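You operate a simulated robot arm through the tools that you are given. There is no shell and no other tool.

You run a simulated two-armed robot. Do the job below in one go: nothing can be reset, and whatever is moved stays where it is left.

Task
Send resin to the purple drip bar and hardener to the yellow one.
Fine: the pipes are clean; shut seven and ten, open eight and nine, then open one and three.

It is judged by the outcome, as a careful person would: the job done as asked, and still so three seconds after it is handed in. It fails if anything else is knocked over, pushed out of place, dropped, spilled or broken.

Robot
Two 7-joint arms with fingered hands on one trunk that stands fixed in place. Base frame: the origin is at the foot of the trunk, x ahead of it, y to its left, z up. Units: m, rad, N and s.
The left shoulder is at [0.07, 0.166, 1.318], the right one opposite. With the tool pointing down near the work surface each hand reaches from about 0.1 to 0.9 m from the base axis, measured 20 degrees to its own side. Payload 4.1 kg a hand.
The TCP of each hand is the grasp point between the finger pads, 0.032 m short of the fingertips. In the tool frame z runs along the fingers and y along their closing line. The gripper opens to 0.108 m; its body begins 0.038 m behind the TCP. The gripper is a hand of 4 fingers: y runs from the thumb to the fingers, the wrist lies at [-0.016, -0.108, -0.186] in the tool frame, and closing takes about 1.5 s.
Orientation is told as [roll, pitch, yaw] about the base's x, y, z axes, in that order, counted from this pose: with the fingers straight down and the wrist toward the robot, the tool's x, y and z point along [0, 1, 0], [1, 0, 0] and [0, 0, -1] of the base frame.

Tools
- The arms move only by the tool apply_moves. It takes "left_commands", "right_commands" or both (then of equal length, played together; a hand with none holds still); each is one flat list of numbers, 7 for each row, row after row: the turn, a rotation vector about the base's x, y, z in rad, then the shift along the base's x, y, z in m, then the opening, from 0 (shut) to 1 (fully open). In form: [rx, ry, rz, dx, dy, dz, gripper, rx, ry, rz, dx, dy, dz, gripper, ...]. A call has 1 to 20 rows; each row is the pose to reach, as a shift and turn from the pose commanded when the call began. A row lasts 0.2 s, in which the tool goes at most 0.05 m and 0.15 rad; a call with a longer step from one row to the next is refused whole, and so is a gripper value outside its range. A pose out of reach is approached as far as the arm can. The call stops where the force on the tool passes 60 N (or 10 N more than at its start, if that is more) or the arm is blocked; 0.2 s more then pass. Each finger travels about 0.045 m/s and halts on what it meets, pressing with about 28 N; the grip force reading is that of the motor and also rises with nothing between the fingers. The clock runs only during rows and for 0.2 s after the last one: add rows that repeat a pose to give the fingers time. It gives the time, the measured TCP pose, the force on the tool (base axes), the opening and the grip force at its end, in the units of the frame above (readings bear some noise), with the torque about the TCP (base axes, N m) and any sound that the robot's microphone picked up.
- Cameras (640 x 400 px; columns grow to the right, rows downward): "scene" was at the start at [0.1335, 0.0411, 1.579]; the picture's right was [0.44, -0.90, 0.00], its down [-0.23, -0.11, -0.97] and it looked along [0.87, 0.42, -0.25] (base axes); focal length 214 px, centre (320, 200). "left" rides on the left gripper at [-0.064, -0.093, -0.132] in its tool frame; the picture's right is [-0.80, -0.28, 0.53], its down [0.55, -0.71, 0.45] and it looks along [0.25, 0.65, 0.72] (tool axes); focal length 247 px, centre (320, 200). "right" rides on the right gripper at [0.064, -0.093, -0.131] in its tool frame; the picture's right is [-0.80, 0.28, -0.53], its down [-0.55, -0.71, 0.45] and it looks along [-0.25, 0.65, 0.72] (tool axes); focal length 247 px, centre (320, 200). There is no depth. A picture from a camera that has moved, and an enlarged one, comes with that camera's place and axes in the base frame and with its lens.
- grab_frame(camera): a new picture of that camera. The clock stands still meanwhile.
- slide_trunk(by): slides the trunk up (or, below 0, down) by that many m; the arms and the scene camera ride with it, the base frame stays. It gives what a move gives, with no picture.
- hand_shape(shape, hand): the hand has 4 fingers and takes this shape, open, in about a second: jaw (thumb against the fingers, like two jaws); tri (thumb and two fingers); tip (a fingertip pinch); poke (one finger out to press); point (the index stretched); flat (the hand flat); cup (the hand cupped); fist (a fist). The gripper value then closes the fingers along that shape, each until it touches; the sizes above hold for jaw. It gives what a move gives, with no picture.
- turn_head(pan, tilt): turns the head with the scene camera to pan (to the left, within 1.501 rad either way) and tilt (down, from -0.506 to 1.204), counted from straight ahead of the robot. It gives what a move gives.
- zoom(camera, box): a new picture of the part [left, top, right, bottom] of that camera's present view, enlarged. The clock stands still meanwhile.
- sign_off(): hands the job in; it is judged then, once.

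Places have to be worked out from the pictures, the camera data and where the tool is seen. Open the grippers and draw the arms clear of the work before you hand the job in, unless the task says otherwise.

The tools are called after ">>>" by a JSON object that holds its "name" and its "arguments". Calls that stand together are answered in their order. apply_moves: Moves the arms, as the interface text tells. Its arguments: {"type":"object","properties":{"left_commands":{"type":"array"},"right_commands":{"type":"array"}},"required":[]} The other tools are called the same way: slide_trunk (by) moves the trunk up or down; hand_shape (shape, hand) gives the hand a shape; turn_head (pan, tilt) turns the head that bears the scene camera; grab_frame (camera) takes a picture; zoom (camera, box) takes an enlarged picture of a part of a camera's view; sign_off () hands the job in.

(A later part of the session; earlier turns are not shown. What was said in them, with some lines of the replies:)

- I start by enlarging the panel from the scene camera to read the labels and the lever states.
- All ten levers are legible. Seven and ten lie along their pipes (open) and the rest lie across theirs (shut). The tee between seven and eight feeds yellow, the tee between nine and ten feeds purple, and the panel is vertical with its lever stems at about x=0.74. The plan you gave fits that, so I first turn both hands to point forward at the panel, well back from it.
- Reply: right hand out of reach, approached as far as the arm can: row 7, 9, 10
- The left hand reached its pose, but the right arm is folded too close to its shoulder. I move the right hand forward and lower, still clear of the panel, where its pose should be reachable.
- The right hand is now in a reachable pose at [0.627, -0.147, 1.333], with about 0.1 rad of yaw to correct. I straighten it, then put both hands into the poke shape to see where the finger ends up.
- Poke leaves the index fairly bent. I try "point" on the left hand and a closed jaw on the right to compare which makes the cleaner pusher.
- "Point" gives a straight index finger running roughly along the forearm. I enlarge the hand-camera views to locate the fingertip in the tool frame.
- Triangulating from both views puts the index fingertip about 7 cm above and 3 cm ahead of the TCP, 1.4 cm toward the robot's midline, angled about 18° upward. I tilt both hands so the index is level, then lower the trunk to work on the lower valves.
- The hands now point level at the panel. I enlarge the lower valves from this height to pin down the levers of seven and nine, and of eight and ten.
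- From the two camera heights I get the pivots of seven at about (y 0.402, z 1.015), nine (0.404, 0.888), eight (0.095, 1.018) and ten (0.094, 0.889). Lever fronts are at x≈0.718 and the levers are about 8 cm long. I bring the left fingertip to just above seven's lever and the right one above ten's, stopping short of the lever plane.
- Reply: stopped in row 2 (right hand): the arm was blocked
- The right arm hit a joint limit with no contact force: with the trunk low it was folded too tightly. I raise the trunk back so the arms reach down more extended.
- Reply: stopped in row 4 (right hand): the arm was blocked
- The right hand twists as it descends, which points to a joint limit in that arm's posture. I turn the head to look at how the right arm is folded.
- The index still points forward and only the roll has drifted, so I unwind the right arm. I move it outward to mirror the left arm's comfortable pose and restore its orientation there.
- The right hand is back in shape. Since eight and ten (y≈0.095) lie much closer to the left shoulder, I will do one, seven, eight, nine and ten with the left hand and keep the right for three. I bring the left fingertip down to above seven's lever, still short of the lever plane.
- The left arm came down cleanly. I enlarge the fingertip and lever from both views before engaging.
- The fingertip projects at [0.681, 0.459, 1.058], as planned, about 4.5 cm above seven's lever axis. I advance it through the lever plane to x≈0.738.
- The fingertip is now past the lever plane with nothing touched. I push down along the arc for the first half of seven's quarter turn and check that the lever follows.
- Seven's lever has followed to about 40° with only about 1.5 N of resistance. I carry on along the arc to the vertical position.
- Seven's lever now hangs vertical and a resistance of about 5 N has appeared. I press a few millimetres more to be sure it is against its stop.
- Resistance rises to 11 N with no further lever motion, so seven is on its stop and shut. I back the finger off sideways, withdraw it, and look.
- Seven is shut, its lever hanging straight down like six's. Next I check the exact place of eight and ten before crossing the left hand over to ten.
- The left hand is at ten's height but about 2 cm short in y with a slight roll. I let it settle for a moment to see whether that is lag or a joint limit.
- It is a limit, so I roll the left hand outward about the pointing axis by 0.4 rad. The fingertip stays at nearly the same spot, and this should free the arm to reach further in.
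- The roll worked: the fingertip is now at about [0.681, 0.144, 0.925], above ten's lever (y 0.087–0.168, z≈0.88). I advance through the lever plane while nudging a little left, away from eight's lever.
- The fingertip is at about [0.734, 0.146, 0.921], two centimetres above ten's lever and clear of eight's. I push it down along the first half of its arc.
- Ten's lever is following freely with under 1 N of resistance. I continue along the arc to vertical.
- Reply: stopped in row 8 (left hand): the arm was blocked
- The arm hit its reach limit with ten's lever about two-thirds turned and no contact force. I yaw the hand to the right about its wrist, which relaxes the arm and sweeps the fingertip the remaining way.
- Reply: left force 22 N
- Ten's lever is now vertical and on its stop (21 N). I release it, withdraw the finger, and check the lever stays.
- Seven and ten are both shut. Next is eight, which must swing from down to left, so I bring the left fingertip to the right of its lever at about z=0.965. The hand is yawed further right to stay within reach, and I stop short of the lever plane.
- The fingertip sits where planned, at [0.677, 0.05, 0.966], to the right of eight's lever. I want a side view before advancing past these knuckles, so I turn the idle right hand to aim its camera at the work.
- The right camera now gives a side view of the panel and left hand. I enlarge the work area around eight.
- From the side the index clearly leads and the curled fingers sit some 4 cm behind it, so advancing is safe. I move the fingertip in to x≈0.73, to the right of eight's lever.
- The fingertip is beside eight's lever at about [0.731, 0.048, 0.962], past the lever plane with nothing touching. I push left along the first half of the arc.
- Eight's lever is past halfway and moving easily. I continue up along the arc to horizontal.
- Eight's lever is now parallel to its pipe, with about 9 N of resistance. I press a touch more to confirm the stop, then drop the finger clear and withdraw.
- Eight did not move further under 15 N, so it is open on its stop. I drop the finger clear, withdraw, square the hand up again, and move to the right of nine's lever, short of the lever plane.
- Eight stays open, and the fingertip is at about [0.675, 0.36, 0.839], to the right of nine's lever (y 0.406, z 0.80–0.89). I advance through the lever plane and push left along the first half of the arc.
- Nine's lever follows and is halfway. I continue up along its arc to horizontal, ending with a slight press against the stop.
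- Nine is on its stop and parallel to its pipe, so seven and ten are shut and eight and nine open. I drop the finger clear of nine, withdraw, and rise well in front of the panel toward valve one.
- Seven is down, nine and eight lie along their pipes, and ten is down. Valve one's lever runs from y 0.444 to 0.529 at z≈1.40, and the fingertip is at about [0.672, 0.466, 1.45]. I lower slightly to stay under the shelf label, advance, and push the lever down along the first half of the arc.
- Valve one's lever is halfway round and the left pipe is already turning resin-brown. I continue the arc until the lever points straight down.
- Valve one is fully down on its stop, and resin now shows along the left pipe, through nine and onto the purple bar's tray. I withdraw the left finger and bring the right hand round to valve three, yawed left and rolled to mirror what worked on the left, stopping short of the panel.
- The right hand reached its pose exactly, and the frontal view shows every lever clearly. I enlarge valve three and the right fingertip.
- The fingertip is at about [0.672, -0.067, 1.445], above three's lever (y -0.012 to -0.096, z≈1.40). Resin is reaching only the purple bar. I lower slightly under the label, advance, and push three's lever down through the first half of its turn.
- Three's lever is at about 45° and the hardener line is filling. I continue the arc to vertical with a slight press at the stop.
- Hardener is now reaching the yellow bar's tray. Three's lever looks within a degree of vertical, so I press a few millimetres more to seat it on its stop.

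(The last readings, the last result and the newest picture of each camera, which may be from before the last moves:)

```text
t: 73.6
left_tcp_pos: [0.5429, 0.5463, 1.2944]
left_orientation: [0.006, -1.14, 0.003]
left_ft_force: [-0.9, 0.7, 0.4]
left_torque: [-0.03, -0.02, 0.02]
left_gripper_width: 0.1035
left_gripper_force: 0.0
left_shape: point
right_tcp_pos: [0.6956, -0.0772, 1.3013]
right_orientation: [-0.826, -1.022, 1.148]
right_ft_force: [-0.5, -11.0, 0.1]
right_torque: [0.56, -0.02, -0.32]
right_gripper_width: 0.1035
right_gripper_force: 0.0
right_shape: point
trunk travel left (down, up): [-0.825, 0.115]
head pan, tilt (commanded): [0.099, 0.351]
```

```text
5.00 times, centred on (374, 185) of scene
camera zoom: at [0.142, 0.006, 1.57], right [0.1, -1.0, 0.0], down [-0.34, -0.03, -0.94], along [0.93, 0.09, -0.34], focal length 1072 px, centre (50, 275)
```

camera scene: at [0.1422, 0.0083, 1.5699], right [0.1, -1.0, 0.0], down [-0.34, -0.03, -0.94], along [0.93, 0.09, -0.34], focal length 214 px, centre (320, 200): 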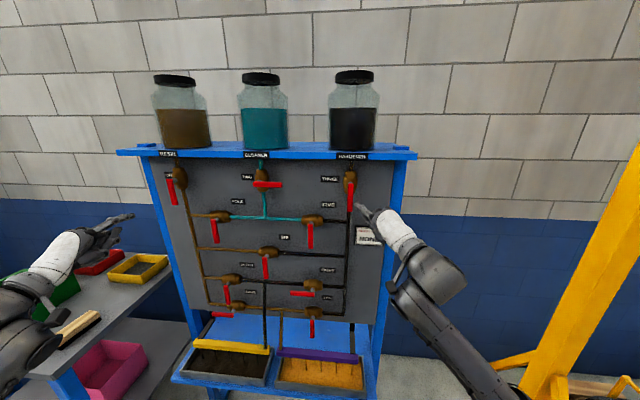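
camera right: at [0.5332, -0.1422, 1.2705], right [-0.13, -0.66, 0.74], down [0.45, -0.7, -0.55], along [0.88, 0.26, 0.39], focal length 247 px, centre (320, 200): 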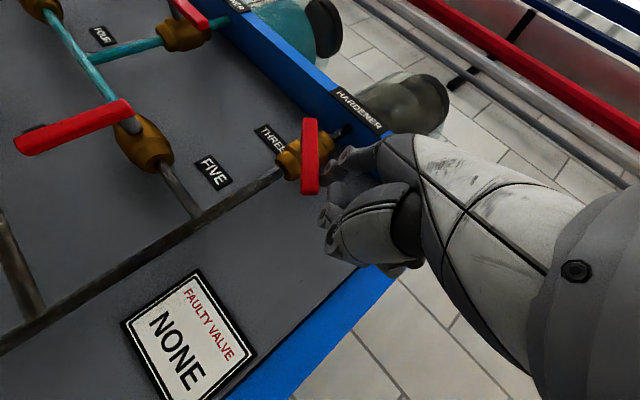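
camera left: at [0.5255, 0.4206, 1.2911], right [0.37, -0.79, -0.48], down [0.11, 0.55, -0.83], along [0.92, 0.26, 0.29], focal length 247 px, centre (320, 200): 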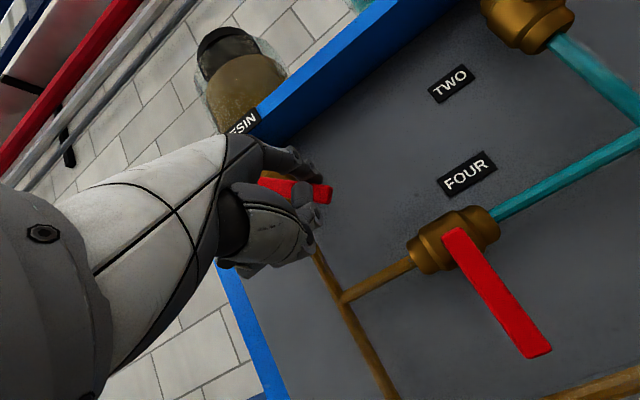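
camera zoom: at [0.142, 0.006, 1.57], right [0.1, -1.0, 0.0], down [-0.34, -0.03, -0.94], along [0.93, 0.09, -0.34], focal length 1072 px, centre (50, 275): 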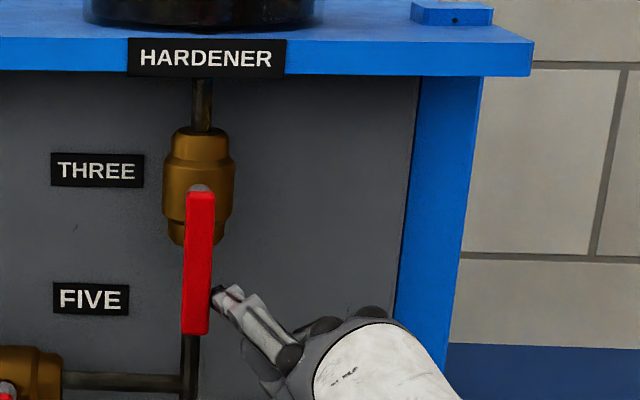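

Three is seated on its stop at 11 N. I release it and draw both hands back clear of the panel.

>>> {"name": "apply_moves", "arguments": {"left_commands": [0, 0, 0, 0, 0, 0, 1, 0, 0, 0, 0, 0, 0, 1, 0, 0, 0, -0.01, 0.01, 0, 1, 0, 0, 0, -0.02, 0.02, 0, 1, 0, 0, 0, -0.03, 0.02, 0, 1, 0, 0, 0, -0.03, 0.02, 0, 1, 0, 0, 0, -0.03, 0.02, 0, 1, 0, 0, 0, -0.03, 0.02, 0, 1, 0, 0, 0, -0.03, 0.02, 0, 1], "right_commands": [0, 0, 0, 0, -0.015, 0, 1, 0, 0, 0, 0, -0.03, 0, 1, 0, 0, 0, -0.035, -0.035, 0, 1, 0, 0, 0, -0.075, -0.045, 0, 1, 0, 0, 0, -0.1, -0.08, 0, 1, 0, 0, 0, -0.12, -0.12, 0, 1, 0, 0, 0, -0.13, -0.16, 0, 1, 0, 0, 0, -0.14, -0.2, 0, 1, 0, 0, 0, -0.14, -0.2, 0, 1]}}

>>> {"name": "hand_shape", "arguments": {"shape": "jaw", "hand": "right"}}

>>> {"name": "hand_shape", "arguments": {"shape": "jaw", "hand": "left"}}

>>> {"name": "grab_frame", "arguments": {"camera": "scene"}}

>>> {"name": "zoom", "arguments": {"camera": "scene", "box": [150, 140, 390, 290]}}

>>> {"name": "zoom", "arguments": {"camera": "scene", "box": [170, 250, 378, 380]}}

```text
t: 75.6
left_tcp_pos: [0.5122, 0.5679, 1.2908]
left_orientation: [-0.002, -1.139, 0.007]
left_ft_force: [-0.2, 1.1, 0.2]
left_torque: [0.04, 0.01, -0.05]
left_gripper_width: 0.1038
left_gripper_force: 0.1
left_shape: point
right_tcp_pos: [0.5574, -0.2749, 1.2997]
right_orientation: [-0.828, -1.02, 1.149]
right_ft_force: [0.3, -1.2, -0.5]
right_torque: [0.01, 0.03, 0.0]
right_gripper_width: 0.1038
right_gripper_force: 0.0
right_shape: point
trunk travel left (down, up): [-0.825, 0.115]
head pan, tilt (commanded): [0.099, 0.351]
```

```text
t: 76.5
left_tcp_pos: [0.5117, 0.5672, 1.2917]
left_orientation: [0.003, -1.139, 0.006]
left_ft_force: [-0.6, -0.6, -0.4]
left_torque: [-0.01, 0.04, 0.01]
left_gripper_width: 0.1033
left_gripper_force: 0.1
left_shape: point
right_tcp_pos: [0.5563, -0.2754, 1.3006]
right_orientation: [-0.828, -1.02, 1.148]
right_ft_force: [0.2, 0.3, -0.7]
right_torque: [-0.02, -0.02, 0.02]
right_gripper_width: 0.1077
right_gripper_force: 0.0
right_shape: jaw
trunk travel left (down, up): [-0.825, 0.115]
head pan, tilt (commanded): [0.099, 0.351]
```

```text
t: 77.4
left_tcp_pos: [0.5121, 0.5671, 1.2918]
left_orientation: [0.002, -1.14, 0.007]
left_ft_force: [-0.3, 0.0, -0.1]
left_torque: [-0.05, -0.01, -0.05]
left_gripper_width: 0.1075
left_gripper_force: 0.0
left_shape: jaw
right_tcp_pos: [0.5565, -0.275, 1.2995]
right_orientation: [-0.828, -1.02, 1.15]
right_ft_force: [0.1, -0.2, 0.6]
right_torque: [0.04, -0.02, 0.0]
right_gripper_width: 0.1074
right_gripper_force: 0.0
right_shape: jaw
trunk travel left (down, up): [-0.825, 0.115]
head pan, tilt (commanded): [0.099, 0.351]
```

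```text
taken
camera scene: at [0.1421, 0.0092, 1.5699], right [0.1, -1.0, 0.0], down [-0.34, -0.03, -0.94], along [0.93, 0.09, -0.34], focal length 214 px, centre (320, 200)
```

scene: 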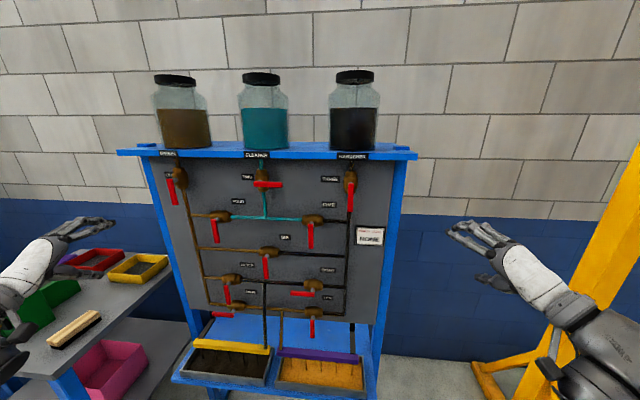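

```text
2.67 times, centred on (270, 215) of scene
camera zoom: at [0.1421, 0.0092, 1.5699], right [0.1, -1.0, 0.0], down [-0.34, -0.03, -0.94], along [0.93, 0.09, -0.34], focal length 572 px, centre (453, 160)
```

zoom: 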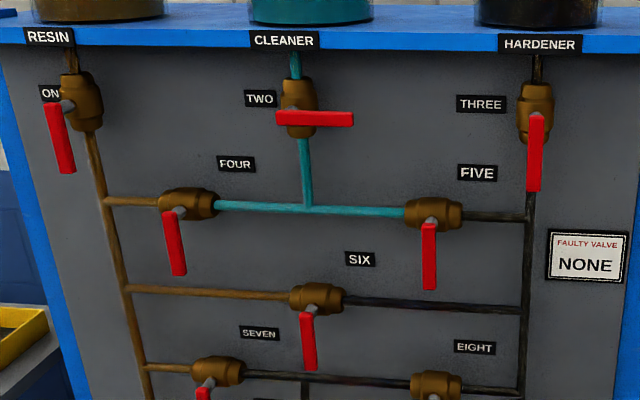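

```text
3.08 times, centred on (274, 315) of scene
camera zoom: at [0.1421, 0.0092, 1.5699], right [0.1, -1.0, 0.0], down [-0.34, -0.03, -0.94], along [0.93, 0.09, -0.34], focal length 660 px, centre (462, -154)
```

zoom: 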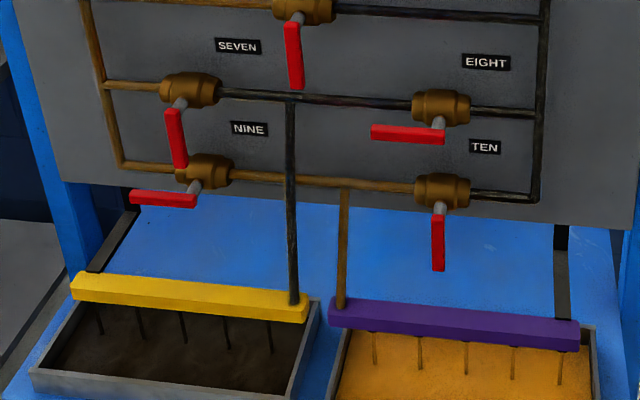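

Everything checks out. Resin runs through one and nine to the purple bar, and hardener runs through three and eight to the yellow bar. Two, four, five, six, seven and ten are shut, and both hands are open and clear of the panel, so I hand the job in.

>>> {"name": "sign_off", "arguments": {}}

```text
The job is handed in.
```

The job is done and handed in: resin is flowing to the purple drip bar and hardener to the yellow one.

- **Order:** I shut seven and ten, opened eight and nine, then opened one and three. I pushed each lever round to its stop.
- **Other valves:** two, four, five and six stayed shut throughout.
- **Flow:** the last pictures show resin running through one and nine, and hardener through three and eight. The two lines aren't mixing.
- **Surroundings:** nothing was knocked or moved. Both hands are open and clear of the panel.
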